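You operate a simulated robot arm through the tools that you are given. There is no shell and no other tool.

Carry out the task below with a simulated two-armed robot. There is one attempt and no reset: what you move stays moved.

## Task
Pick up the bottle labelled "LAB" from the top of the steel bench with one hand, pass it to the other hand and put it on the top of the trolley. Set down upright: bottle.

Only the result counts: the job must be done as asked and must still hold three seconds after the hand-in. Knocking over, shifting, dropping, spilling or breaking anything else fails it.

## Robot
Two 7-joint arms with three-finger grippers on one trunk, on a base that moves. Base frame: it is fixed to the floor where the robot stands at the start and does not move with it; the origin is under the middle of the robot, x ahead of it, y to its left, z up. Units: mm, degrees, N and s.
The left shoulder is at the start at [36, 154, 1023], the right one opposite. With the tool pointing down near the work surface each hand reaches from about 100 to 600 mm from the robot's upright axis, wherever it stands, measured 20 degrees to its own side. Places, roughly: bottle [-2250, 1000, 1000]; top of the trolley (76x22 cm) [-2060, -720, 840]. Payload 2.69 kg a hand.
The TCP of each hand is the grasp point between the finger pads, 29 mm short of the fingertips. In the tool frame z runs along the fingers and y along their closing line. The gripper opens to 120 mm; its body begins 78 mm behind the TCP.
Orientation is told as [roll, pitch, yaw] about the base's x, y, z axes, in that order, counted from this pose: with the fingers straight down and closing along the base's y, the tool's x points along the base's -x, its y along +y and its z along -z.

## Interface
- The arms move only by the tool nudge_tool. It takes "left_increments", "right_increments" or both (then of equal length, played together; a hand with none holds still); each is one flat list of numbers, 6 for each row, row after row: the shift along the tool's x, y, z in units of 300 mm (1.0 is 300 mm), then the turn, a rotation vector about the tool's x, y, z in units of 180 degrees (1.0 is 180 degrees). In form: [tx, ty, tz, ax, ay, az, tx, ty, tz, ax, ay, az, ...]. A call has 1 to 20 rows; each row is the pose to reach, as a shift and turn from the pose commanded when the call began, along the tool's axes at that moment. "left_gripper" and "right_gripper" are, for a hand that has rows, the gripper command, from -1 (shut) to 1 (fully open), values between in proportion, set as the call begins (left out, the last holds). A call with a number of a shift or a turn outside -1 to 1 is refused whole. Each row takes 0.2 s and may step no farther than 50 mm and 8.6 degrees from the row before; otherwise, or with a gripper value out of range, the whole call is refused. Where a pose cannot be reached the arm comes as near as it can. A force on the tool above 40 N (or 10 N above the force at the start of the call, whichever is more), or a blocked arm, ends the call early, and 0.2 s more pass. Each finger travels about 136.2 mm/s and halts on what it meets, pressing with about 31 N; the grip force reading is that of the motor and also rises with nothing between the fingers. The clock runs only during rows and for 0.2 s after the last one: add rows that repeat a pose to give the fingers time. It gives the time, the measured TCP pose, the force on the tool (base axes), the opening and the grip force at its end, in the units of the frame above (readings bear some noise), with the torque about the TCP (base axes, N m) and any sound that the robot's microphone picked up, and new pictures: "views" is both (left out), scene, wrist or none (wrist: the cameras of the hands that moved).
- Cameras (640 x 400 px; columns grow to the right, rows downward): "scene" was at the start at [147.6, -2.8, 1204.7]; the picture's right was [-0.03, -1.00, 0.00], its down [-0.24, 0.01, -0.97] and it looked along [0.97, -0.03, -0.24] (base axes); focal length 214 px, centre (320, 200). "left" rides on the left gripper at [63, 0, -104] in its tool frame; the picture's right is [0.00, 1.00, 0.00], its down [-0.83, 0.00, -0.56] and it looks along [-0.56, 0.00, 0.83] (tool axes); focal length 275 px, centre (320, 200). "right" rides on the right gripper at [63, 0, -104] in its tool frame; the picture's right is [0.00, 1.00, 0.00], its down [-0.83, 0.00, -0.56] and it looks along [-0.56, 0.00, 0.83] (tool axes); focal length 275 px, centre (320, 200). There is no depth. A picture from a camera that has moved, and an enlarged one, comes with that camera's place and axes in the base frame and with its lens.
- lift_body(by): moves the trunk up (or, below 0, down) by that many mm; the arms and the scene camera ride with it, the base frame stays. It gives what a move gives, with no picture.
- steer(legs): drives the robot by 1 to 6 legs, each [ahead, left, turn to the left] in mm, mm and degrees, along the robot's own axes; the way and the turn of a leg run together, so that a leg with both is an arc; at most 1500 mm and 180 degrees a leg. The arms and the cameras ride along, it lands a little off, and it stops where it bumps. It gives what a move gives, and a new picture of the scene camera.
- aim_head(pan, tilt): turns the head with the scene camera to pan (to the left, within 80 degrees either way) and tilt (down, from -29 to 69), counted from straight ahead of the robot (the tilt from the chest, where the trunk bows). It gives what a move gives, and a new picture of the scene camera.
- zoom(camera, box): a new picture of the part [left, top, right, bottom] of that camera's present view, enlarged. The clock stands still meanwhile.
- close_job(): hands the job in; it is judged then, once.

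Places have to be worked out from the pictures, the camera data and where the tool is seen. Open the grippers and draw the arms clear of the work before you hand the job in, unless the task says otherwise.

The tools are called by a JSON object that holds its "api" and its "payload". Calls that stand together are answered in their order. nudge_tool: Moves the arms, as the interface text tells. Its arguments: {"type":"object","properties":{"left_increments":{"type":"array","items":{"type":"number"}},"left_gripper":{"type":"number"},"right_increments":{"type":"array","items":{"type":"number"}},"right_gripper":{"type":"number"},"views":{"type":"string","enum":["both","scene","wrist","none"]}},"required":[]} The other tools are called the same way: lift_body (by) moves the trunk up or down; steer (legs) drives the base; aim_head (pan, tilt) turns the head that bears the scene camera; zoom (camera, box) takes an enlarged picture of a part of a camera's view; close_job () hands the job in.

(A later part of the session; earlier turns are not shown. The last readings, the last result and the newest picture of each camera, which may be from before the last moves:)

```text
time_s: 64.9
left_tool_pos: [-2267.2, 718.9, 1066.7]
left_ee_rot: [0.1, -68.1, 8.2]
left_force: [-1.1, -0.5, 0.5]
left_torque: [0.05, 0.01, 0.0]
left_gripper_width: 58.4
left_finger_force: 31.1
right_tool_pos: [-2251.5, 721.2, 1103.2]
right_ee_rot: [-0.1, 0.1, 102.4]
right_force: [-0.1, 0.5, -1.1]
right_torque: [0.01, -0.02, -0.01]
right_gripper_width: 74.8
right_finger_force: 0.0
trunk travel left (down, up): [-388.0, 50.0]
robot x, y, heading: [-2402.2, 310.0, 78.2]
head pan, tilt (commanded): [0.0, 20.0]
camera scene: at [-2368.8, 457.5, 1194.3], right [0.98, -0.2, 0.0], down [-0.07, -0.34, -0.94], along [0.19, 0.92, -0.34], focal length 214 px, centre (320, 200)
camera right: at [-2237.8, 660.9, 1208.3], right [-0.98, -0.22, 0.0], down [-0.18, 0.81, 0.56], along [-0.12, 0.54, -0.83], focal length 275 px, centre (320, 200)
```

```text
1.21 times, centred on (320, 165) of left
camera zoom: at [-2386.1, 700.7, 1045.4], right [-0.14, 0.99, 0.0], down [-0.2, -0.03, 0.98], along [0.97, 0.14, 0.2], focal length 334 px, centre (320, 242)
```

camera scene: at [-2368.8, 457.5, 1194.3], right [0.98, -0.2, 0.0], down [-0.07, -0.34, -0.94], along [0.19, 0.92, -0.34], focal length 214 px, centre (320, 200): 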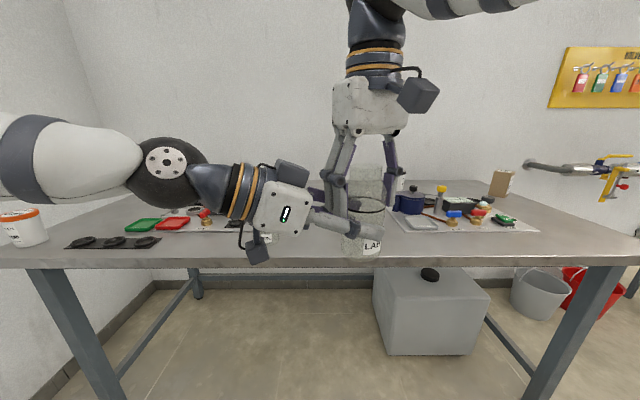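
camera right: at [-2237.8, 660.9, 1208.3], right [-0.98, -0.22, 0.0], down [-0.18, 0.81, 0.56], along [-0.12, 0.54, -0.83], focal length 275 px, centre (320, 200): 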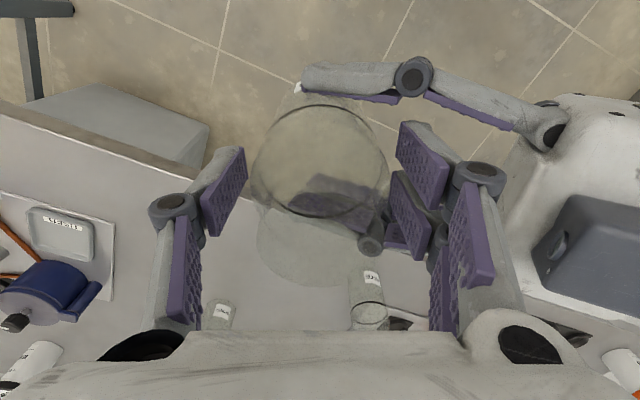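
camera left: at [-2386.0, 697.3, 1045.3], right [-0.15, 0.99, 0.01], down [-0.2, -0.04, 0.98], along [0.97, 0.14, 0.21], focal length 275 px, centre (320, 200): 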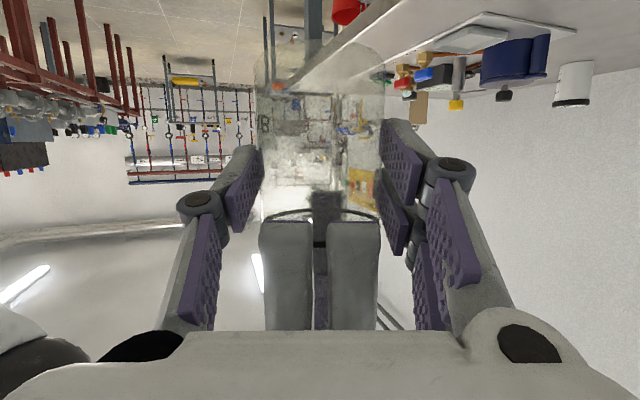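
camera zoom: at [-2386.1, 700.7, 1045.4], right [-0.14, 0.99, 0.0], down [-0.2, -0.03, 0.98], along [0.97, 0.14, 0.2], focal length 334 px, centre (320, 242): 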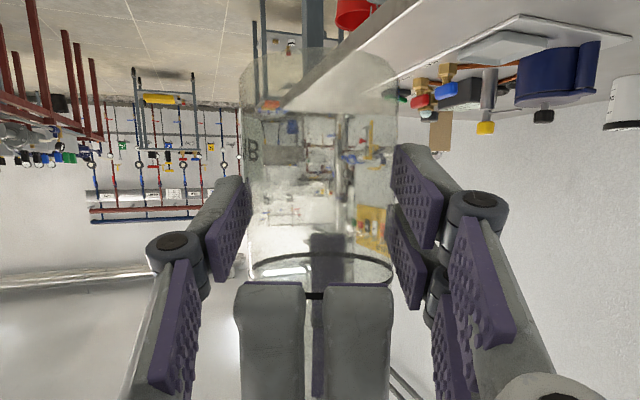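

The bottle now sits steadily in the left hand alone and the right fingers are free of it. I raise the right hand straight up 120 mm.

{"api": "nudge_tool", "payload": {"right_increments": [0, 0, -0.04, 0, 0, 0, 0, 0, -0.08, 0, 0, 0, 0, 0, -0.14, 0, 0, 0, 0, 0, -0.2, 0, 0, 0, 0, 0, -0.27, 0, 0, 0, 0, 0, -0.34, 0, 0, 0, 0, 0, -0.4, 0, 0, 0, 0, 0, -0.4, 0, 0, 0], "views": "scene"}}

```text
time_s: 66.7
left_tool_pos: [-2267.7, 718.2, 1064.8]
left_ee_rot: [0.1, -68.1, 8.3]
left_force: [-0.1, 0.9, -0.2]
left_torque: [0.0, 0.03, 0.03]
left_gripper_width: 58.4
left_finger_force: 31.6
right_tool_pos: [-2252.8, 721.6, 1163.1]
right_ee_rot: [0.0, -0.1, 102.4]
right_force: [0.2, -0.9, 0.6]
right_torque: [-0.02, -0.01, 0.01]
right_gripper_width: 74.9
right_finger_force: 0.0
right hand out of reach, approached as far as the arm can: row 5, 6, 7, 8
trunk travel left (down, up): [-388.0, 50.0]
robot x, y, heading: [-2399.2, 315.5, 78.6]
head pan, tilt (commanded): [0.0, 20.0]
camera scene: at [-2368.9, 457.5, 1194.3], right [0.98, -0.2, 0.0], down [-0.07, -0.34, -0.94], along [0.19, 0.92, -0.34], focal length 214 px, centre (320, 200)
```

scene: 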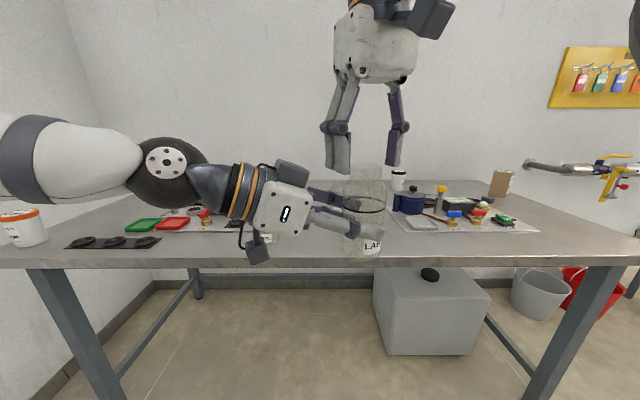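

The right arm is at its upper limit with its fingertips just below the rim. So I lower the left hand with the bottle 60 mm instead to free it completely.

{"api": "nudge_tool", "payload": {"left_increments": [0.0185, 0, 0.0075, 0, 0, 0, 0.0463, 0, 0.0187, 0, 0, 0, 0.0834, 0, 0.0337, 0, 0, 0, 0.1205, 0, 0.0487, 0, 0, 0, 0.1576, 0, 0.0637, 0, 0, 0, 0.1854, 0, 0.0749, 0, 0, 0, 0.1854, 0, 0.0749, 0, 0, 0], "views": "scene"}}

```text
time_s: 68.3
left_tool_pos: [-2266.4, 718.5, 1006.0]
left_ee_rot: [0.1, -68.0, 8.3]
left_force: [0.5, -0.3, -0.1]
left_torque: [-0.05, 0.03, 0.01]
left_gripper_width: 58.5
left_finger_force: 30.8
right_tool_pos: [-2251.6, 722.4, 1162.8]
right_ee_rot: [0.0, -0.2, 102.4]
right_force: [0.4, 0.1, 0.7]
right_torque: [0.01, -0.04, -0.01]
right_gripper_width: 74.7
right_finger_force: 0.1
trunk travel left (down, up): [-388.0, 50.0]
robot x, y, heading: [-2395.5, 313.8, 78.5]
head pan, tilt (commanded): [0.0, 20.0]
camera scene: at [-2368.8, 457.5, 1194.3], right [0.98, -0.2, 0.0], down [-0.07, -0.34, -0.94], along [0.19, 0.92, -0.34], focal length 214 px, centre (320, 200)
```

scene: 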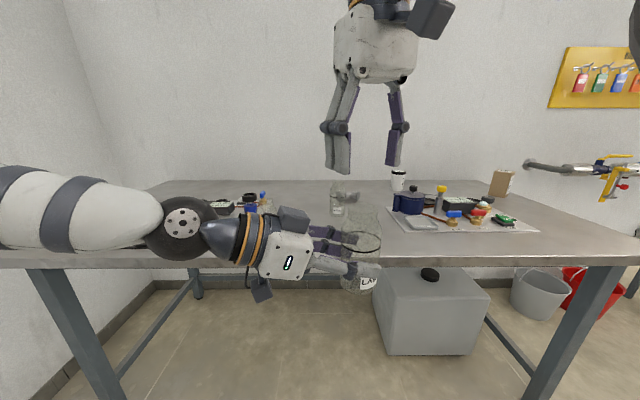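

The bottle is well below the right fingers now. I swing the empty right hand away to its own side.

{"api": "nudge_tool", "payload": {"right_increments": [0.0584, -0.0286, 0, 0, 0, 0.0167, 0.1168, -0.0573, 0, 0, 0, 0.0333, 0.1753, -0.0859, 0, 0, 0, 0.05, 0.2337, -0.1145, 0, 0, 0, 0.0667, 0.2921, -0.1431, 0, 0, 0, 0.0833, 0.3505, -0.1718, 0, 0, 0, 0.1, 0.4089, -0.2004, 0, 0, 0, 0.1167, 0.4673, -0.229, 0, 0, 0, 0.1333], "right_gripper": 0, "views": "both"}}

{"api": "zoom", "payload": {"camera": "left", "box": [0, 0, 640, 400]}}

```text
time_s: 70.1
left_tool_pos: [-2266.6, 718.4, 1005.2]
left_ee_rot: [0.0, -68.0, 8.2]
left_force: [0.5, 0.6, 0.1]
left_torque: [-0.04, 0.01, 0.03]
left_gripper_width: 58.4
left_finger_force: 31.1
right_tool_pos: [-2153.9, 600.2, 1156.3]
right_ee_rot: [0.1, -0.1, 78.2]
right_force: [-0.2, -0.4, 0.6]
right_torque: [-0.01, 0.02, 0.03]
right_gripper_width: 59.9
right_finger_force: 0.1
right hand out of reach, approached as far as the arm can: row 8
trunk travel left (down, up): [-388.0, 50.0]
robot x, y, heading: [-2399.0, 311.5, 78.2]
head pan, tilt (commanded): [0.0, 20.0]
camera scene: at [-2368.5, 457.4, 1194.3], right [0.98, -0.2, 0.0], down [-0.07, -0.33, -0.94], along [0.19, 0.92, -0.34], focal length 214 px, centre (320, 200)
camera right: at [-2167.8, 537.6, 1261.9], right [-0.98, 0.2, 0.0], down [0.17, 0.81, 0.56], along [0.11, 0.55, -0.83], focal length 275 px, centre (320, 200)
```

scene: 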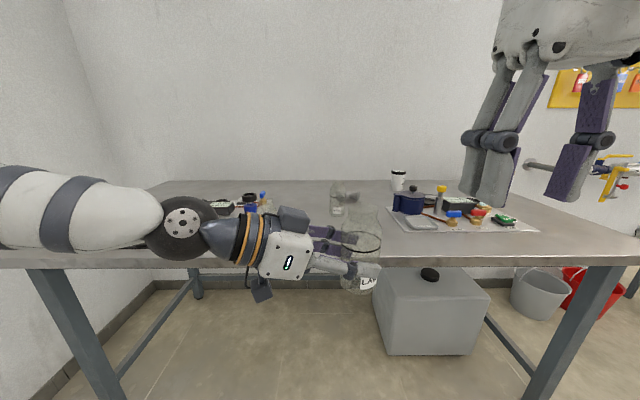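
right: 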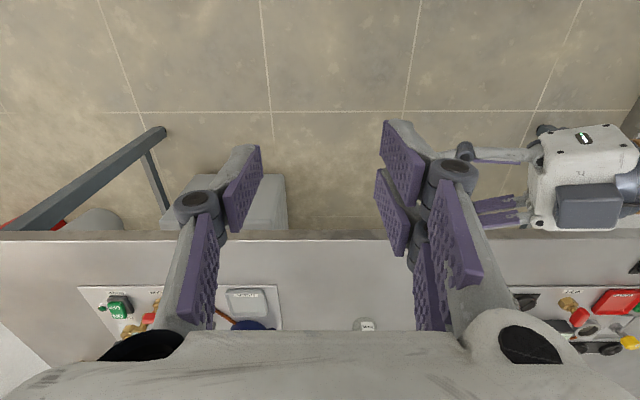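

```text
1.00 times, centred on (320, 200) of left (not enlarged: the box is as wide or as high as the picture)
camera zoom: at [-2385.9, 700.5, 985.9], right [-0.14, 0.99, 0.01], down [-0.2, -0.03, 0.98], along [0.97, 0.14, 0.2], focal length 275 px, centre (320, 200)
```

zoom: 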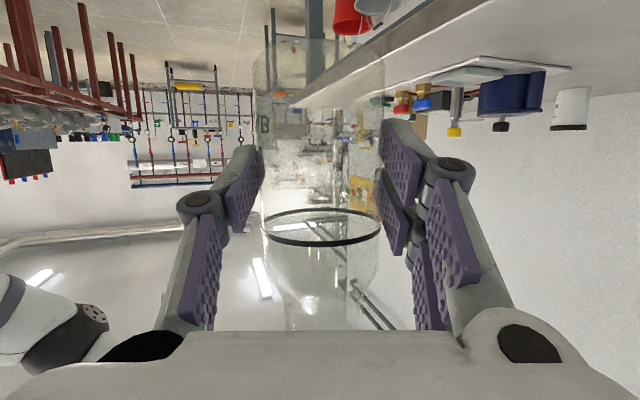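

The bottle rides upright in the left hand; base about z 952. Now I turn left in place (about 640 mm free to the bench) to look at the way to the trolley's far long side.

{"api": "steer", "payload": {"legs": [[0, 0, 90]]}}

{"api": "steer", "payload": {"legs": [[0, 0, 60]]}}

```text
time_s: 74.3
left_tool_pos: [-2799.9, 455.9, 1006.1]
left_ee_rot: [0.2, -68.1, 96.7]
left_force: [0.0, 0.0, 0.5]
left_torque: [-0.03, 0.0, -0.01]
left_gripper_width: 58.3
left_finger_force: 30.6
right_tool_pos: [-2679.1, 563.6, 1157.7]
right_ee_rot: [0.1, -0.1, 166.9]
right_force: [-0.4, 0.1, -0.1]
right_torque: [0.01, 0.02, -0.01]
right_gripper_width: 59.9
right_finger_force: 0.0
trunk travel left (down, up): [-388.0, 50.0]
robot x, y, heading: [-2396.2, 314.5, 166.7]
head pan, tilt (commanded): [0.0, 20.0]
camera scene: at [-2542.6, 346.5, 1194.3], right [0.23, 0.97, 0.0], down [0.33, -0.08, -0.94], along [-0.91, 0.21, -0.34], focal length 214 px, centre (320, 200)
```

scene: 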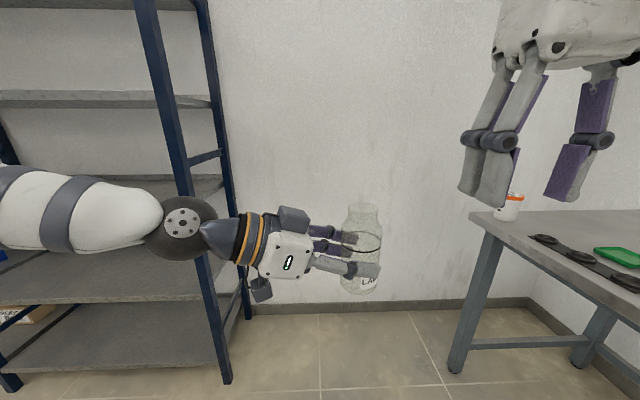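

```text
time_s: 77.3
left_tool_pos: [-2724.6, 36.7, 1005.8]
left_ee_rot: [0.1, -68.0, 156.3]
left_force: [0.2, -0.1, -1.2]
left_torque: [0.0, -0.01, 0.02]
left_gripper_width: 58.2
left_finger_force: 30.7
right_tool_pos: [-2758.0, 198.2, 1157.2]
right_ee_rot: [0.0, -0.1, -133.7]
right_force: [0.4, -0.1, -0.2]
right_torque: [-0.02, 0.02, 0.01]
right_gripper_width: 59.9
right_finger_force: 0.1
trunk travel left (down, up): [-388.0, 50.0]
robot x, y, heading: [-2399.2, 314.4, -134.0]
head pan, tilt (commanded): [0.0, 20.0]
camera scene: at [-2500.9, 205.9, 1194.3], right [-0.72, 0.69, 0.0], down [0.24, 0.25, -0.94], along [-0.65, -0.68, -0.34], focal length 214 px, centre (320, 200)
```

scene: 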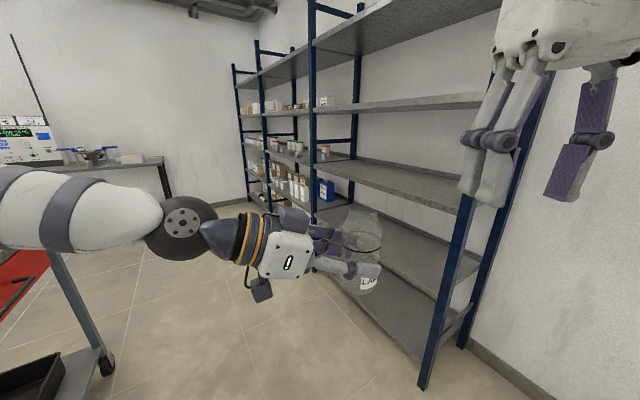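

The shelf front stands at s≈3260, so there is ample room. The trolley lies to the left; I pan the head toward it.

{"api": "aim_head", "payload": {"pan": 62, "tilt": 20}}

```text
time_s: 78.6
left_tool_pos: [-2725.4, 36.6, 1006.5]
left_ee_rot: [0.1, -67.9, 156.2]
left_force: [0.7, -0.2, -0.6]
left_torque: [0.0, 0.01, 0.0]
left_gripper_width: 58.5
left_finger_force: 31.1
right_tool_pos: [-2757.3, 198.5, 1158.0]
right_ee_rot: [0.0, -0.1, -133.7]
right_force: [0.2, -0.2, -0.5]
right_torque: [0.0, 0.0, 0.01]
right_gripper_width: 59.8
right_finger_force: 0.0
trunk travel left (down, up): [-388.0, 50.0]
robot x, y, heading: [-2399.9, 307.6, -134.0]
head pan, tilt (commanded): [62.0, 20.0]
camera scene: at [-2407.4, 184.7, 1194.3], right [-0.95, -0.31, 0.0], down [-0.11, 0.32, -0.94], along [0.29, -0.89, -0.34], focal length 214 px, centre (320, 200)
```

scene: 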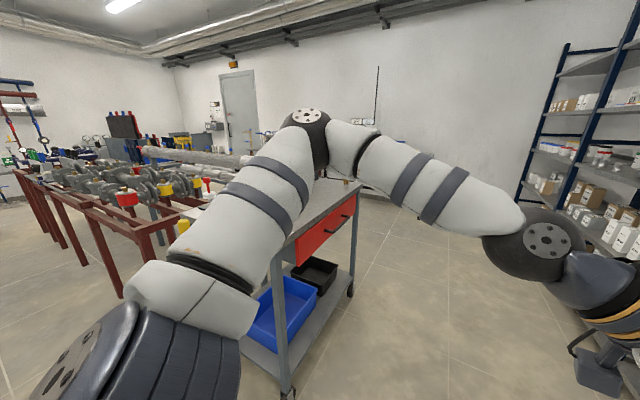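

The trolley's long side with the red drawer is at s≈1970, from r≈-740 to -1530, top near z 845. I drive around to stand opposite that side: turn left, sidestep right, then go ahead parallel to it.

{"api": "aim_head", "payload": {"pan": 0, "tilt": 20}}

{"api": "steer", "payload": {"legs": [[0, 0, 32.4], [0, -200, 0]]}}

```text
time_s: 80.0
left_tool_pos: [-2726.3, 37.6, 1007.0]
left_ee_rot: [0.1, -68.0, 156.1]
left_force: [0.2, 0.0, 0.0]
left_torque: [-0.01, -0.03, 0.03]
left_gripper_width: 58.5
left_finger_force: 31.3
right_tool_pos: [-2757.0, 197.3, 1156.3]
right_ee_rot: [0.0, -0.1, -133.7]
right_force: [0.8, 0.8, 0.6]
right_torque: [0.02, 0.0, 0.02]
right_gripper_width: 60.2
right_finger_force: 0.0
trunk travel left (down, up): [-388.0, 50.0]
robot x, y, heading: [-2399.5, 311.8, -134.0]
head pan, tilt (commanded): [0.0, 20.0]
camera scene: at [-2500.9, 205.8, 1194.3], right [-0.72, 0.69, 0.0], down [0.24, 0.25, -0.94], along [-0.65, -0.68, -0.34], focal length 214 px, centre (320, 200)
```

scene: 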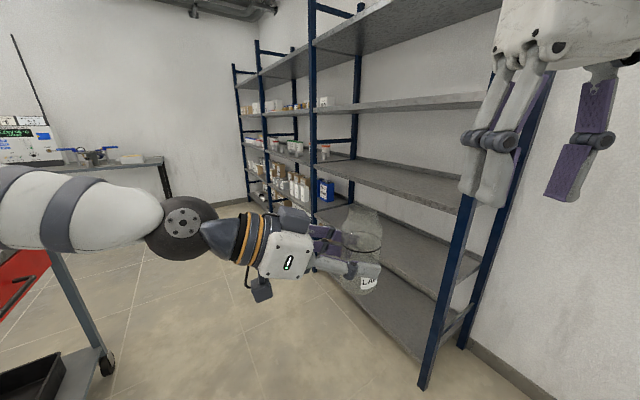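

```text
time_s: 83.7
left_tool_pos: [-2722.0, -55.6, 1006.2]
left_ee_rot: [0.2, -68.0, -171.2]
left_force: [0.3, -0.3, -0.4]
left_torque: [0.0, -0.02, 0.04]
left_gripper_width: 58.4
left_finger_force: 30.9
right_tool_pos: [-2833.2, 62.1, 1156.3]
right_ee_rot: [0.1, -0.1, -101.3]
right_force: [1.1, 0.1, -0.3]
right_torque: [-0.01, -0.01, 0.0]
right_gripper_width: 60.2
right_finger_force: 0.2
trunk travel left (down, up): [-388.0, 50.0]
robot x, y, heading: [-2591.8, 351.7, -101.2]
head pan, tilt (commanded): [0.0, 20.0]
camera scene: at [-2622.9, 206.6, 1194.3], right [-0.98, 0.19, 0.0], down [0.07, 0.34, -0.94], along [-0.18, -0.92, -0.34], focal length 214 px, centre (320, 200)
```

scene: 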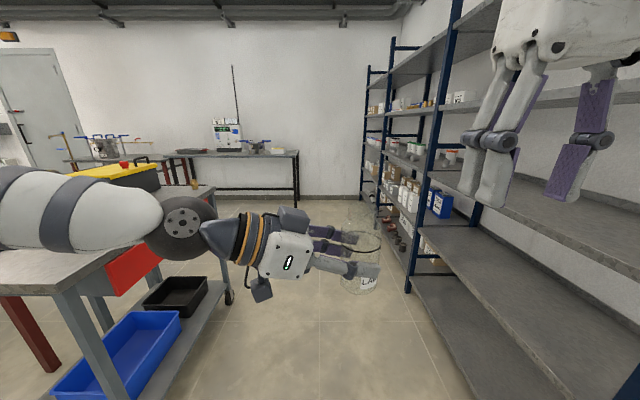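

The aisle between trolley and shelf is clear and wide enough. I drive ahead 880 mm to be opposite the trolley's middle.

{"api": "steer", "payload": {"legs": [[880, 0, 0]]}}

{"api": "aim_head", "payload": {"pan": 50, "tilt": 25}}

```text
time_s: 88.3
left_tool_pos: [-2893.6, -918.6, 1005.6]
left_ee_rot: [0.1, -68.0, -171.5]
left_force: [-0.2, -0.2, 0.8]
left_torque: [0.01, 0.0, 0.0]
left_gripper_width: 58.4
left_finger_force: 31.1
right_tool_pos: [-3005.8, -801.1, 1156.9]
right_ee_rot: [0.0, -0.1, -101.3]
right_force: [-0.9, 0.2, 0.2]
right_torque: [-0.01, -0.04, 0.01]
right_gripper_width: 60.0
right_finger_force: 0.0
trunk travel left (down, up): [-388.0, 50.0]
robot x, y, heading: [-2767.5, -507.6, -101.4]
head pan, tilt (commanded): [0.0, 20.0]
camera scene: at [-2794.7, -656.9, 1194.3], right [-0.98, 0.2, 0.0], down [0.07, 0.34, -0.94], along [-0.18, -0.92, -0.34], focal length 214 px, centre (320, 200)
```

scene: 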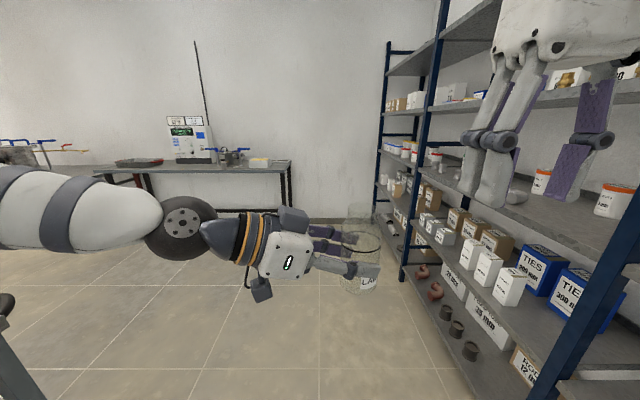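

```text
time_s: 89.5
left_tool_pos: [-2894.5, -919.0, 1006.5]
left_ee_rot: [0.0, -67.9, -171.4]
left_force: [0.0, -0.1, -0.8]
left_torque: [0.02, -0.03, -0.02]
left_gripper_width: 58.3
left_finger_force: 31.1
right_tool_pos: [-3006.9, -801.1, 1156.5]
right_ee_rot: [0.1, -0.1, -101.2]
right_force: [1.0, 0.1, 0.4]
right_torque: [-0.01, 0.0, 0.0]
right_gripper_width: 60.0
right_finger_force: 0.0
trunk travel left (down, up): [-388.0, 50.0]
robot x, y, heading: [-2763.4, -513.3, -101.4]
head pan, tilt (commanded): [50.0, 25.0]
camera scene: at [-2718.9, -637.3, 1186.2], right [-0.78, -0.62, 0.0], down [-0.26, 0.33, -0.91], along [0.57, -0.71, -0.42], focal length 214 px, centre (320, 200)
```

scene: 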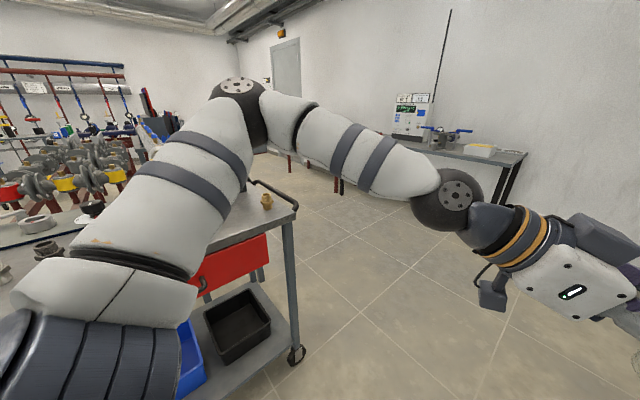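

I'm opposite the trolley at about 640 mm from its side. I centre the head and turn left 90° to face it.

{"api": "aim_head", "payload": {"pan": 0, "tilt": 25}}

{"api": "steer", "payload": {"legs": [[0, 0, 90]]}}

```text
time_s: 90.7
left_tool_pos: [-2893.3, -919.1, 1006.0]
left_ee_rot: [0.1, -67.9, -171.5]
left_force: [-0.8, -0.8, -1.0]
left_torque: [-0.01, -0.02, -0.03]
left_gripper_width: 58.5
left_finger_force: 31.8
right_tool_pos: [-3005.8, -801.9, 1157.5]
right_ee_rot: [0.1, -0.1, -101.3]
right_force: [-0.4, -0.2, -0.1]
right_torque: [0.03, 0.01, -0.02]
right_gripper_width: 60.0
right_finger_force: 0.0
trunk travel left (down, up): [-388.0, 50.0]
robot x, y, heading: [-2765.5, -510.6, -101.1]
head pan, tilt (commanded): [0.0, 25.0]
camera scene: at [-2794.4, -655.7, 1186.2], right [-0.98, 0.2, 0.0], down [0.08, 0.41, -0.91], along [-0.18, -0.89, -0.42], focal length 214 px, centre (320, 200)
```

scene: 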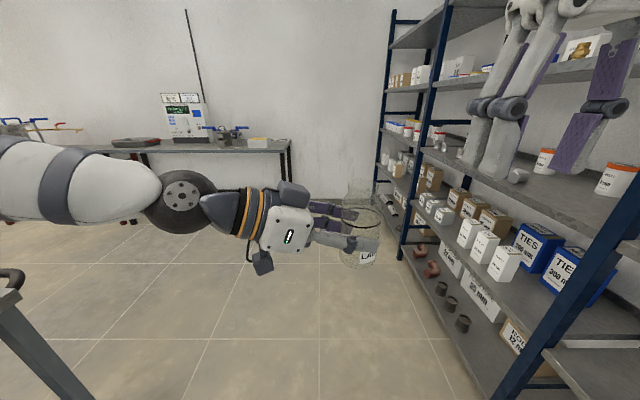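

```text
time_s: 94.9
left_tool_pos: [-2359.8, -642.6, 1007.3]
left_ee_rot: [0.1, -68.0, -81.8]
left_force: [-0.2, 0.3, 1.3]
left_torque: [0.07, 0.03, 0.01]
left_gripper_width: 58.2
left_finger_force: 30.8
right_tool_pos: [-2477.5, -753.9, 1157.1]
right_ee_rot: [0.1, -0.1, -11.7]
right_force: [-1.0, 0.1, -1.1]
right_torque: [-0.02, 0.0, -0.01]
right_gripper_width: 60.1
right_finger_force: 0.1
trunk travel left (down, up): [-388.0, 50.0]
robot x, y, heading: [-2767.5, -513.5, -11.6]
head pan, tilt (commanded): [0.0, 25.0]
camera scene: at [-2621.8, -541.4, 1186.2], right [-0.2, -0.98, 0.0], down [-0.41, 0.09, -0.91], along [0.89, -0.18, -0.42], focal length 214 px, centre (320, 200)
```

scene: 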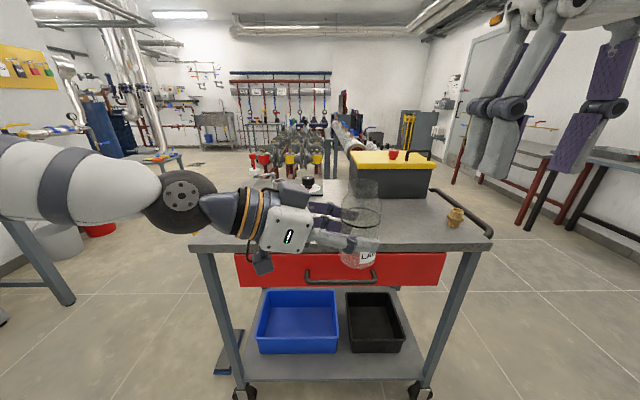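

I face the trolley squarely. I zoom on its top to see the free area and edge.

{"api": "zoom", "payload": {"camera": "scene", "box": [180, 130, 500, 300]}}

{"api": "zoom", "payload": {"camera": "right", "box": [0, 0, 640, 400]}}

```text
2.00 times, centred on (340, 215) of scene
camera zoom: at [-2621.8, -541.4, 1186.2], right [-0.2, -0.98, 0.0], down [-0.41, 0.09, -0.91], along [0.89, -0.18, -0.42], focal length 429 px, centre (280, 170)
```

zoom: 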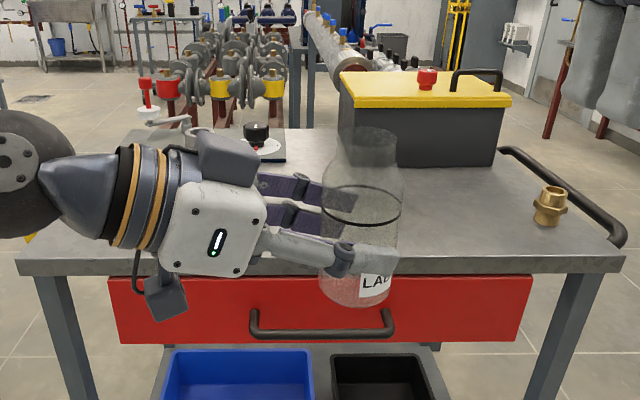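

```text
1.00 times, centred on (320, 200) of right (not enlarged: the box is as wide or as high as the picture)
camera zoom: at [-2540.0, -742.4, 1261.9], right [0.2, 0.98, 0.0], down [0.81, -0.17, 0.56], along [0.55, -0.11, -0.83], focal length 275 px, centre (320, 200)
```

zoom: 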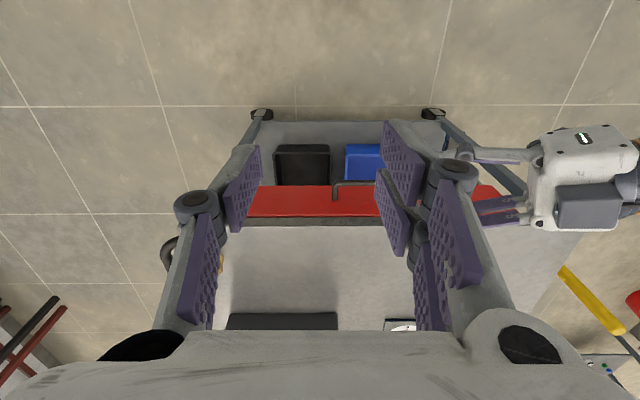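

The front strip of the trolley top is free: near edge ≈605 mm ahead, toolbox front ≈898 mm, brass fitting far right. The bottle hangs at (431 ahead, 60 right), base z≈952, about 105 mm above the top (z≈845). I drive 200 mm ahead first.

{"api": "steer", "payload": {"legs": [[200, 0, 0]]}}

{"api": "zoom", "payload": {"camera": "right", "box": [0, 0, 640, 400]}}

```text
time_s: 96.5
left_tool_pos: [-2165.5, -683.1, 1005.9]
left_ee_rot: [0.0, -68.0, -81.7]
left_force: [0.6, -0.8, -0.1]
left_torque: [0.03, 0.0, -0.04]
left_gripper_width: 58.4
left_finger_force: 30.8
right_tool_pos: [-2283.6, -795.8, 1156.4]
right_ee_rot: [0.1, -0.1, -11.6]
right_force: [-0.3, 0.5, -1.1]
right_torque: [0.05, 0.02, -0.01]
right_gripper_width: 59.9
right_finger_force: 0.1
trunk travel left (down, up): [-388.0, 50.0]
robot x, y, heading: [-2572.2, -551.4, -11.9]
head pan, tilt (commanded): [0.0, 25.0]
camera scene: at [-2427.3, -581.8, 1186.1], right [-0.2, -0.98, 0.0], down [-0.41, 0.09, -0.91], along [0.89, -0.18, -0.42], focal length 214 px, centre (320, 200)
```

scene: 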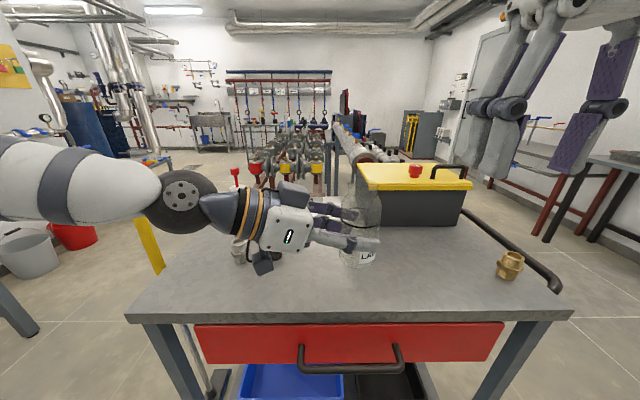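

```text
1.00 times, centred on (320, 200) of right (not enlarged: the box is as wide or as high as the picture)
camera zoom: at [-2345.4, -782.8, 1261.7], right [0.2, 0.98, 0.0], down [0.81, -0.17, 0.56], along [0.55, -0.11, -0.83], focal length 275 px, centre (320, 200)
```

zoom: 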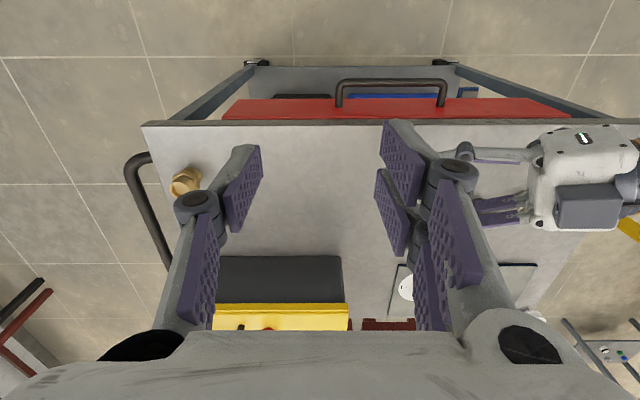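

The bottle is now just over the near edge. I zoom in on the trolley top near the left hand to be sure nothing lies under it.

{"api": "zoom", "payload": {"camera": "scene", "box": [130, 160, 450, 340]}}

{"api": "zoom", "payload": {"camera": "left", "box": [0, 0, 640, 400]}}

```text
2.00 times, centred on (290, 250) of scene
camera zoom: at [-2427.3, -581.8, 1186.1], right [-0.2, -0.98, 0.0], down [-0.41, 0.09, -0.91], along [0.89, -0.18, -0.42], focal length 429 px, centre (380, 100)
```

zoom: 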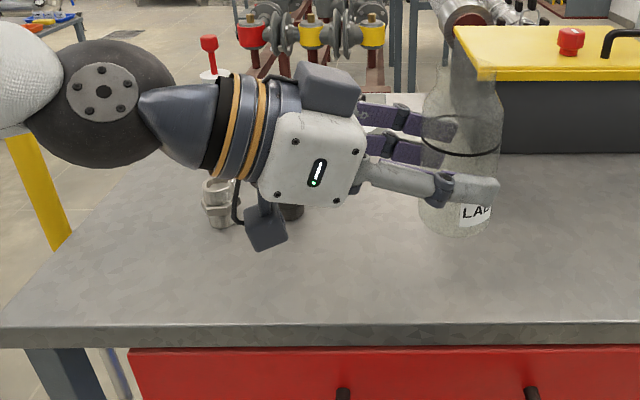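

```text
1.00 times, centred on (320, 200) of left (not enlarged: the box is as wide or as high as the picture)
camera zoom: at [-2181.2, -565.7, 985.7], right [0.99, 0.14, 0.0], down [-0.03, 0.2, 0.98], along [0.14, -0.97, 0.2], focal length 275 px, centre (320, 200)
```

zoom: 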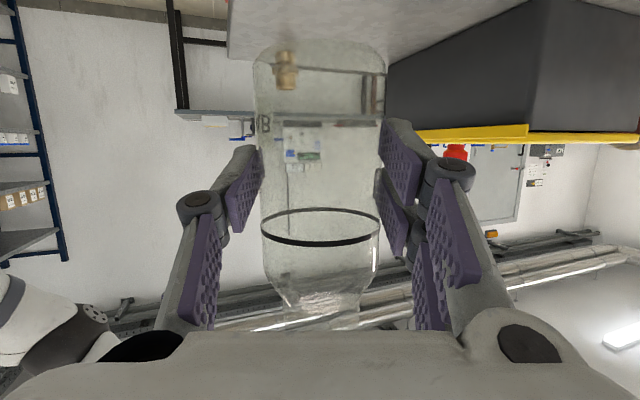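

Two small metal parts stand on the top beyond-left of my left hand (≈(531, +178) and (553, +108)). To keep the hand clear of them I drive 90 mm ahead and 100 mm to the right.

{"api": "steer", "payload": {"legs": [[90, -100, 0]]}}

{"api": "zoom", "payload": {"camera": "scene", "box": [110, 160, 450, 370]}}

{"api": "zoom", "payload": {"camera": "right", "box": [0, 0, 640, 400]}}

```text
time_s: 97.9
left_tool_pos: [-2097.7, -799.9, 1006.3]
left_ee_rot: [0.0, -68.0, -81.8]
left_force: [0.1, -0.6, -0.5]
left_torque: [0.02, 0.02, -0.01]
left_gripper_width: 58.3
left_finger_force: 31.0
right_tool_pos: [-2217.3, -911.2, 1156.2]
right_ee_rot: [0.1, -0.1, -11.6]
right_force: [0.2, 0.2, -0.1]
right_torque: [0.02, 0.01, 0.0]
right_gripper_width: 59.9
right_finger_force: 0.1
trunk travel left (down, up): [-388.0, 50.0]
robot x, y, heading: [-2507.2, -665.1, -12.0]
head pan, tilt (commanded): [0.0, 25.0]
camera scene: at [-2360.7, -698.4, 1186.2], right [-0.2, -0.98, 0.0], down [-0.41, 0.09, -0.91], along [0.89, -0.18, -0.42], focal length 214 px, centre (320, 200)
```

scene: 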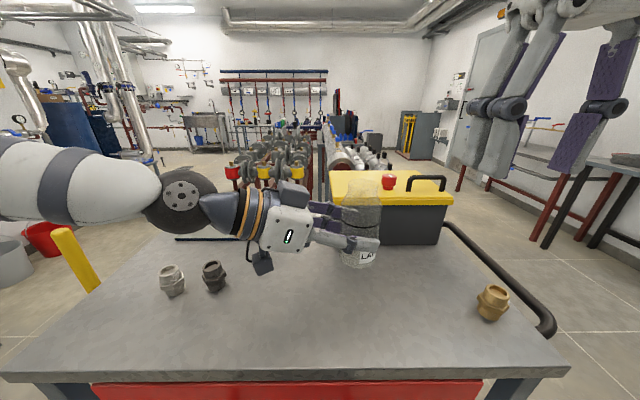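

```text
1.88 times, centred on (280, 265) of scene
camera zoom: at [-2360.7, -698.4, 1186.2], right [-0.2, -0.98, 0.0], down [-0.41, 0.09, -0.91], along [0.89, -0.18, -0.42], focal length 404 px, centre (395, 78)
```

zoom: 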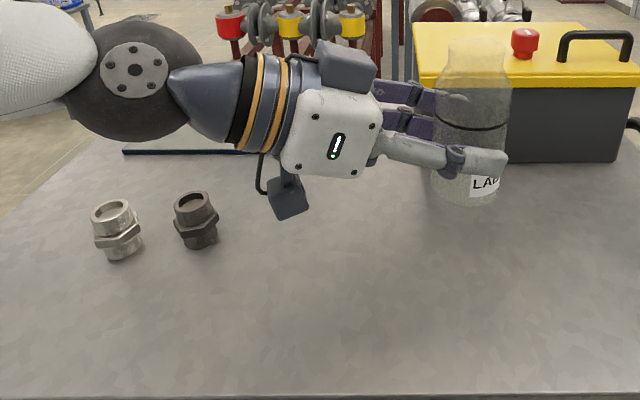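

```text
1.00 times, centred on (320, 200) of right (not enlarged: the box is as wide or as high as the picture)
camera zoom: at [-2278.9, -899.3, 1261.7], right [0.2, 0.98, 0.0], down [0.81, -0.17, 0.56], along [0.55, -0.11, -0.83], focal length 275 px, centre (320, 200)
```

zoom: 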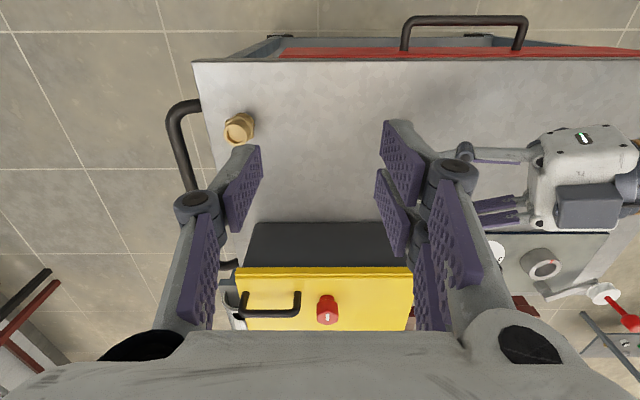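

The bottle is now over the free strip, ~120 mm inside the edge, with the fittings, toolbox and mat all clear of the left hand. I lower it straight down by 85 mm.

{"api": "nudge_tool", "payload": {"left_increments": [0.0263, 0, 0.0106, 0, 0, 0, 0.0657, 0, 0.0265, 0, 0, 0, 0.1182, 0, 0.0477, 0, 0, 0, 0.1707, 0, 0.069, 0, 0, 0, 0.2233, 0, 0.0902, 0, 0, 0, 0.2495, 0, 0.1008, 0, 0, 0, 0.2627, 0, 0.1061, 0, 0, 0, 0.2627, 0, 0.1061, 0, 0, 0], "views": "both"}}

{"api": "zoom", "payload": {"camera": "scene", "box": [150, 180, 470, 370]}}

```text
time_s: 99.7
left_tool_pos: [-2097.9, -799.5, 921.4]
left_ee_rot: [0.1, -68.0, -81.9]
left_force: [-0.1, 0.7, -0.4]
left_torque: [-0.01, -0.05, -0.02]
left_gripper_width: 58.3
left_finger_force: 30.8
right_tool_pos: [-2216.0, -910.1, 1156.8]
right_ee_rot: [0.2, 0.0, -11.7]
right_force: [-0.3, -0.6, -0.3]
right_torque: [0.03, 0.01, -0.02]
right_gripper_width: 60.0
right_finger_force: 0.0
trunk travel left (down, up): [-388.0, 50.0]
robot x, y, heading: [-2506.5, -666.4, -11.9]
head pan, tilt (commanded): [0.0, 25.0]
camera scene: at [-2361.1, -697.9, 1186.2], right [-0.2, -0.98, 0.0], down [-0.41, 0.09, -0.91], along [0.89, -0.18, -0.42], focal length 214 px, centre (320, 200)
camera left: at [-2114.9, -681.9, 900.7], right [0.99, 0.14, 0.01], down [-0.03, 0.2, 0.98], along [0.14, -0.97, 0.2], focal length 275 px, centre (320, 200)
```

scene: 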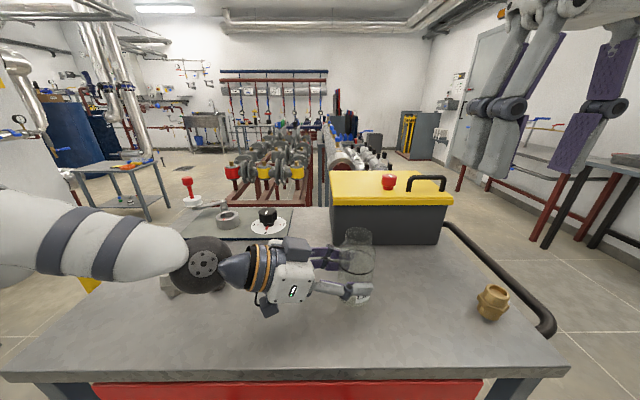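
left: 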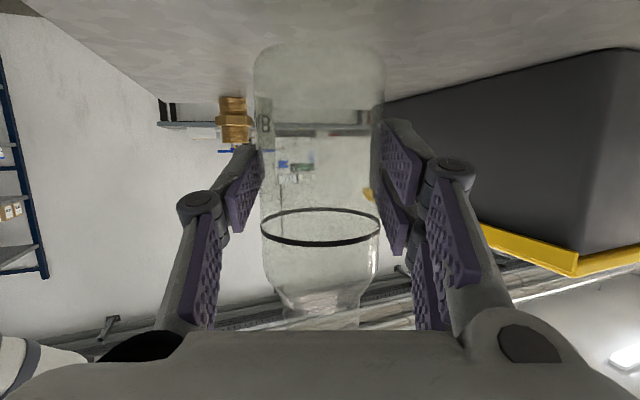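

```text
2.00 times, centred on (310, 275) of scene
camera zoom: at [-2361.1, -697.9, 1186.2], right [-0.2, -0.98, 0.0], down [-0.41, 0.09, -0.91], along [0.89, -0.18, -0.42], focal length 429 px, centre (340, 50)
```

zoom: 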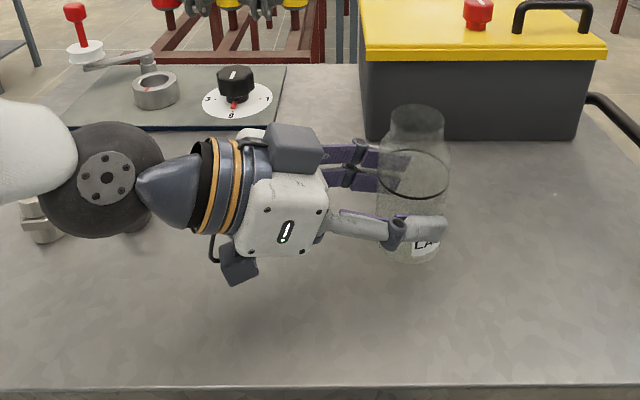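

The bottle base is at about z 867, ~20 mm above the top. I go down 12 mm slowly and read the force.

{"api": "nudge_tool", "payload": {"left_increments": [0.0124, 0, 0.005, 0, 0, 0, 0.0247, 0, 0.01, 0, 0, 0, 0.0371, 0, 0.015, 0, 0, 0, 0.0371, 0, 0.015, 0, 0, 0], "views": "wrist"}}

{"api": "zoom", "payload": {"camera": "scene", "box": [240, 220, 400, 330]}}

```text
time_s: 100.7
left_tool_pos: [-2098.1, -799.4, 909.0]
left_ee_rot: [0.1, -67.9, -81.8]
left_force: [-0.2, 0.4, -0.2]
left_torque: [0.01, 0.0, 0.02]
left_gripper_width: 58.4
left_finger_force: 31.1
right_tool_pos: [-2216.8, -910.6, 1156.8]
right_ee_rot: [0.1, 0.0, -11.7]
right_force: [-0.5, -0.4, 0.3]
right_torque: [0.0, 0.0, 0.01]
right_gripper_width: 60.0
right_finger_force: 0.1
trunk travel left (down, up): [-388.0, 50.0]
robot x, y, heading: [-2505.0, -669.0, -11.7]
head pan, tilt (commanded): [0.0, 25.0]
camera left: at [-2114.9, -681.7, 888.8], right [0.99, 0.14, 0.01], down [-0.03, 0.2, 0.98], along [0.14, -0.97, 0.2], focal length 275 px, centre (320, 200)
```

left: 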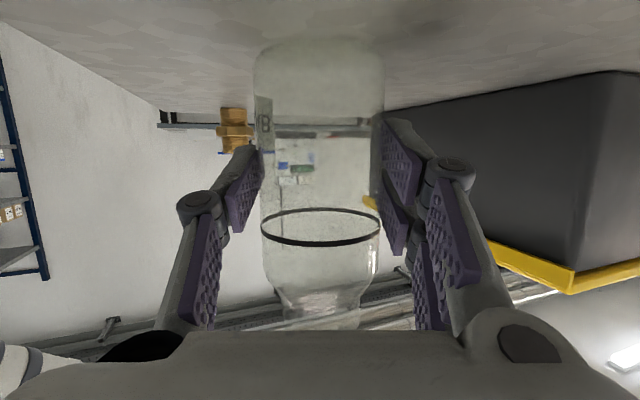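

```text
3.64 times, centred on (320, 275) of scene
camera zoom: at [-2361.1, -697.9, 1186.2], right [-0.2, -0.98, 0.0], down [-0.41, 0.09, -0.91], along [0.89, -0.18, -0.42], focal length 780 px, centre (320, -73)
```

zoom: 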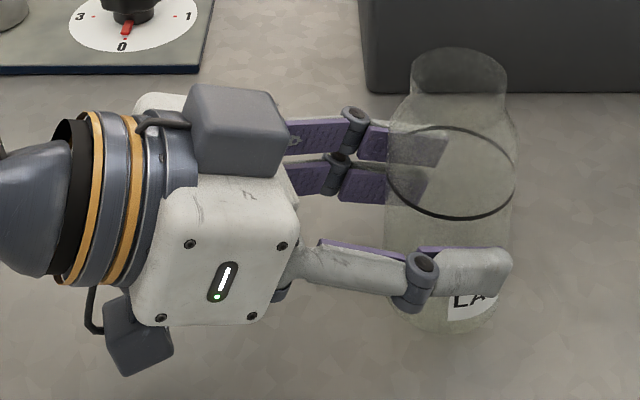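

No contact yet at TCP 909. I keep lowering in 3 mm steps.

{"api": "nudge_tool", "payload": {"left_increments": [0.0046, 0, 0.0019, 0, 0, 0, 0.0093, 0, 0.0037, 0, 0, 0, 0.0093, 0, 0.0037, 0, 0, 0], "views": "none"}}

{"api": "nudge_tool", "payload": {"left_increments": [0.0046, 0, 0.0019, 0, 0, 0, 0.0093, 0, 0.0037, 0, 0, 0, 0.0093, 0, 0.0037, 0, 0, 0], "views": "none"}}

```text
time_s: 101.5
left_tool_pos: [-2098.2, -798.7, 907.3]
left_ee_rot: [0.3, -68.1, -82.0]
left_force: [0.0, -0.3, 2.6]
left_torque: [0.03, -0.03, -0.01]
left_gripper_width: 58.2
left_finger_force: 30.9
right_tool_pos: [-2216.7, -910.4, 1156.2]
right_ee_rot: [0.1, -0.1, -11.7]
right_force: [-0.5, 1.0, 0.1]
right_torque: [-0.03, 0.01, 0.01]
right_gripper_width: 59.9
right_finger_force: 0.0
trunk travel left (down, up): [-388.0, 50.0]
robot x, y, heading: [-2506.4, -671.5, -11.8]
head pan, tilt (commanded): [0.0, 25.0]
```

```text
time_s: 102.3
left_tool_pos: [-2099.0, -799.1, 904.9]
left_ee_rot: [0.7, -68.4, -82.3]
left_force: [-1.2, 0.6, 22.5]
left_torque: [-0.03, 0.13, -0.03]
left_gripper_width: 58.3
left_finger_force: 30.9
right_tool_pos: [-2218.4, -909.4, 1158.3]
right_ee_rot: [0.1, -0.2, -11.7]
right_force: [-0.8, -0.3, 0.1]
right_torque: [0.01, 0.0, 0.01]
right_gripper_width: 60.1
right_finger_force: 0.1
trunk travel left (down, up): [-388.0, 50.0]
robot x, y, heading: [-2500.6, -668.4, -11.7]
head pan, tilt (commanded): [0.0, 25.0]
```

Contact: 22.5 N upward with almost no torque, so the bottle base is on the top. I ease off about 2 mm to unload it before opening.

{"api": "nudge_tool", "payload": {"left_increments": [-0.0031, 0, -0.0012, 0, 0, 0, -0.0062, 0, -0.0025, 0, 0, 0, -0.0062, 0, -0.0025, 0, 0, 0], "views": "both"}}

{"api": "zoom", "payload": {"camera": "scene", "box": [240, 220, 400, 330]}}

```text
time_s: 103.1
left_tool_pos: [-2097.4, -799.3, 907.3]
left_ee_rot: [0.5, -68.1, -82.0]
left_force: [2.6, -5.3, 16.7]
left_torque: [-0.43, -0.27, -0.01]
left_gripper_width: 58.2
left_finger_force: 30.9
right_tool_pos: [-2217.4, -910.4, 1157.2]
right_ee_rot: [0.0, -0.1, -11.7]
right_force: [-0.3, 0.8, -0.2]
right_torque: [-0.03, 0.01, -0.02]
right_gripper_width: 60.4
right_finger_force: 0.1
trunk travel left (down, up): [-388.0, 50.0]
robot x, y, heading: [-2502.9, -669.6, -11.6]
head pan, tilt (commanded): [0.0, 25.0]
camera scene: at [-2361.7, -698.0, 1186.3], right [-0.2, -0.98, 0.0], down [-0.41, 0.09, -0.91], along [0.89, -0.18, -0.42], focal length 214 px, centre (320, 200)
camera left: at [-2115.1, -681.6, 885.6], right [0.99, 0.14, 0.01], down [-0.04, 0.2, 0.98], along [0.14, -0.97, 0.21], focal length 275 px, centre (320, 200)
```

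scene: 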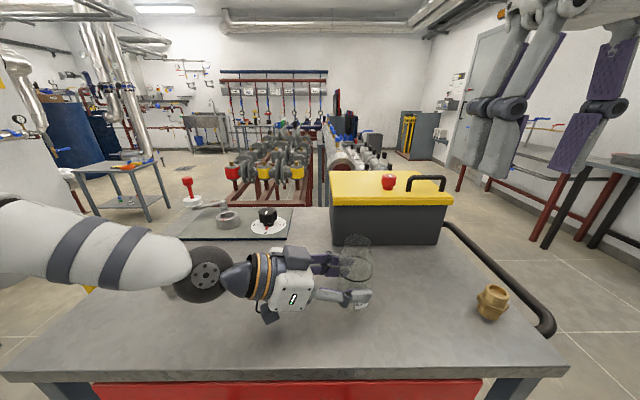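
left: 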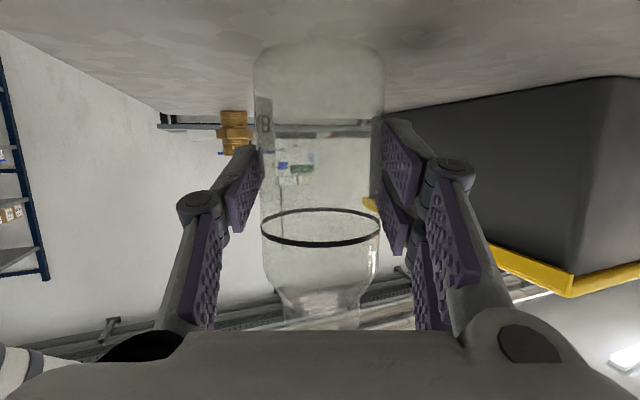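

```text
3.64 times, centred on (320, 275) of scene
camera zoom: at [-2361.7, -698.0, 1186.3], right [-0.2, -0.98, 0.0], down [-0.41, 0.09, -0.91], along [0.89, -0.18, -0.42], focal length 780 px, centre (320, -73)
```

zoom: 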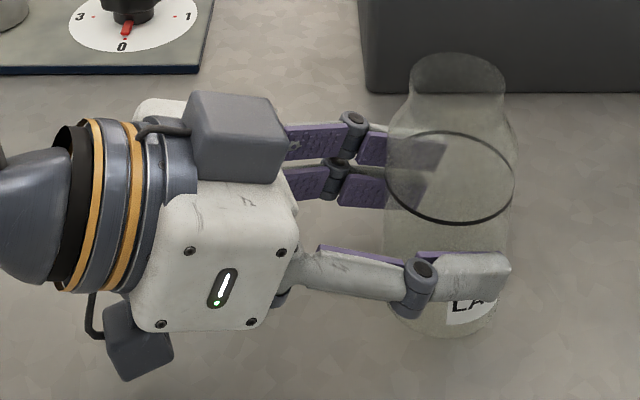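

The reading lags, so I hold still a moment and read again.

{"api": "nudge_tool", "payload": {"left_increments": [0, 0, 0, 0, 0, 0, 0, 0, 0, 0, 0, 0, 0, 0, 0, 0, 0, 0, 0, 0, 0, 0, 0, 0], "views": "none"}}

```text
time_s: 104.1
left_tool_pos: [-2096.8, -800.0, 905.3]
left_ee_rot: [0.4, -68.1, -81.9]
left_force: [2.9, -2.7, 17.4]
left_torque: [-0.35, -0.31, 0.0]
left_gripper_width: 58.4
left_finger_force: 31.3
right_tool_pos: [-2219.0, -910.3, 1157.6]
right_ee_rot: [0.1, -0.2, -11.6]
right_force: [-0.4, 0.5, 1.0]
right_torque: [0.02, 0.03, 0.01]
right_gripper_width: 60.1
right_finger_force: 0.1
trunk travel left (down, up): [-388.0, 50.0]
robot x, y, heading: [-2503.2, -667.8, -11.7]
head pan, tilt (commanded): [0.0, 25.0]
```

Still 17 N, so I raise another 1.5 mm.

{"api": "nudge_tool", "payload": {"left_increments": [-0.0023, 0, -0.0009, 0, 0, 0, -0.0046, 0, -0.0019, 0, 0, 0, -0.0046, 0, -0.0019, 0, 0, 0, -0.0046, 0, -0.0019, 0, 0, 0], "views": "none"}}

```text
time_s: 105.1
left_tool_pos: [-2097.3, -798.6, 906.1]
left_ee_rot: [-0.1, -67.9, -81.5]
left_force: [1.3, -0.3, 4.2]
left_torque: [-0.17, -0.19, -0.01]
left_gripper_width: 58.3
left_finger_force: 31.0
right_tool_pos: [-2217.1, -910.8, 1157.5]
right_ee_rot: [0.0, -0.1, -11.7]
right_force: [-0.4, -0.2, 0.6]
right_torque: [0.01, 0.0, 0.04]
right_gripper_width: 60.0
right_finger_force: 0.0
trunk travel left (down, up): [-388.0, 50.0]
robot x, y, heading: [-2503.6, -669.6, -11.7]
head pan, tilt (commanded): [0.0, 25.0]
```

Now only ~4 N remains, so the bottle rests lightly on the top. I open the left gripper to 70 mm.

{"api": "nudge_tool", "payload": {"left_increments": [0, 0, 0, 0, 0, 0, 0, 0, 0, 0, 0, 0, 0, 0, 0, 0, 0, 0], "left_gripper": 0.167, "views": "both"}}

{"api": "zoom", "payload": {"camera": "scene", "box": [240, 220, 400, 330]}}

```text
time_s: 105.9
left_tool_pos: [-2097.6, -799.4, 907.5]
left_ee_rot: [0.2, -68.0, -81.9]
left_force: [-0.6, -0.2, 0.2]
left_torque: [-0.01, 0.0, 0.01]
left_gripper_width: 70.1
left_finger_force: 0.0
right_tool_pos: [-2215.9, -910.6, 1156.6]
right_ee_rot: [0.2, -0.1, -11.8]
right_force: [0.2, 0.3, 0.3]
right_torque: [0.02, 0.02, -0.02]
right_gripper_width: 59.8
right_finger_force: 0.0
trunk travel left (down, up): [-388.0, 50.0]
robot x, y, heading: [-2507.4, -669.7, -11.6]
head pan, tilt (commanded): [0.0, 25.0]
camera scene: at [-2361.1, -697.8, 1186.2], right [-0.2, -0.98, 0.0], down [-0.41, 0.09, -0.91], along [0.89, -0.18, -0.42], focal length 214 px, centre (320, 200)
camera left: at [-2115.0, -681.2, 886.7], right [0.99, 0.14, 0.01], down [-0.03, 0.2, 0.98], along [0.14, -0.97, 0.2], focal length 275 px, centre (320, 200)
```

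scene: 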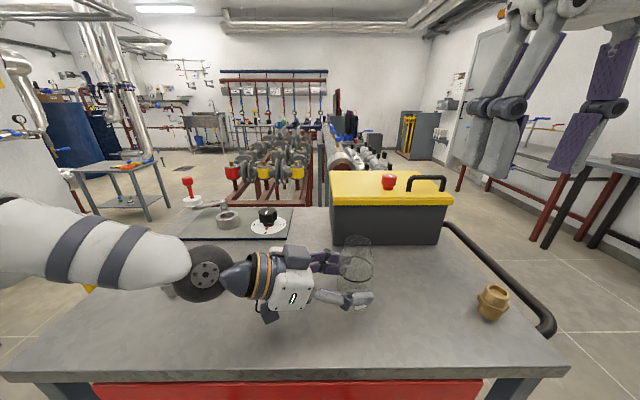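
left: 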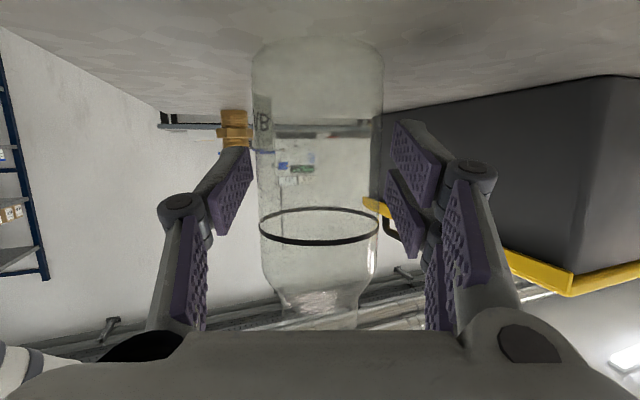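

```text
3.64 times, centred on (320, 275) of scene
camera zoom: at [-2361.1, -697.8, 1186.2], right [-0.2, -0.98, 0.0], down [-0.41, 0.09, -0.91], along [0.89, -0.18, -0.42], focal length 780 px, centre (320, -73)
```

zoom: 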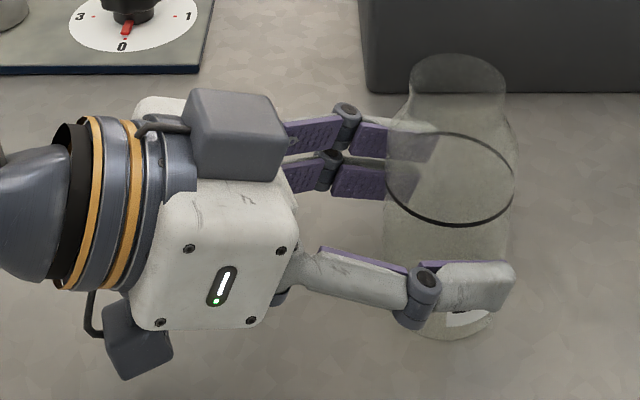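

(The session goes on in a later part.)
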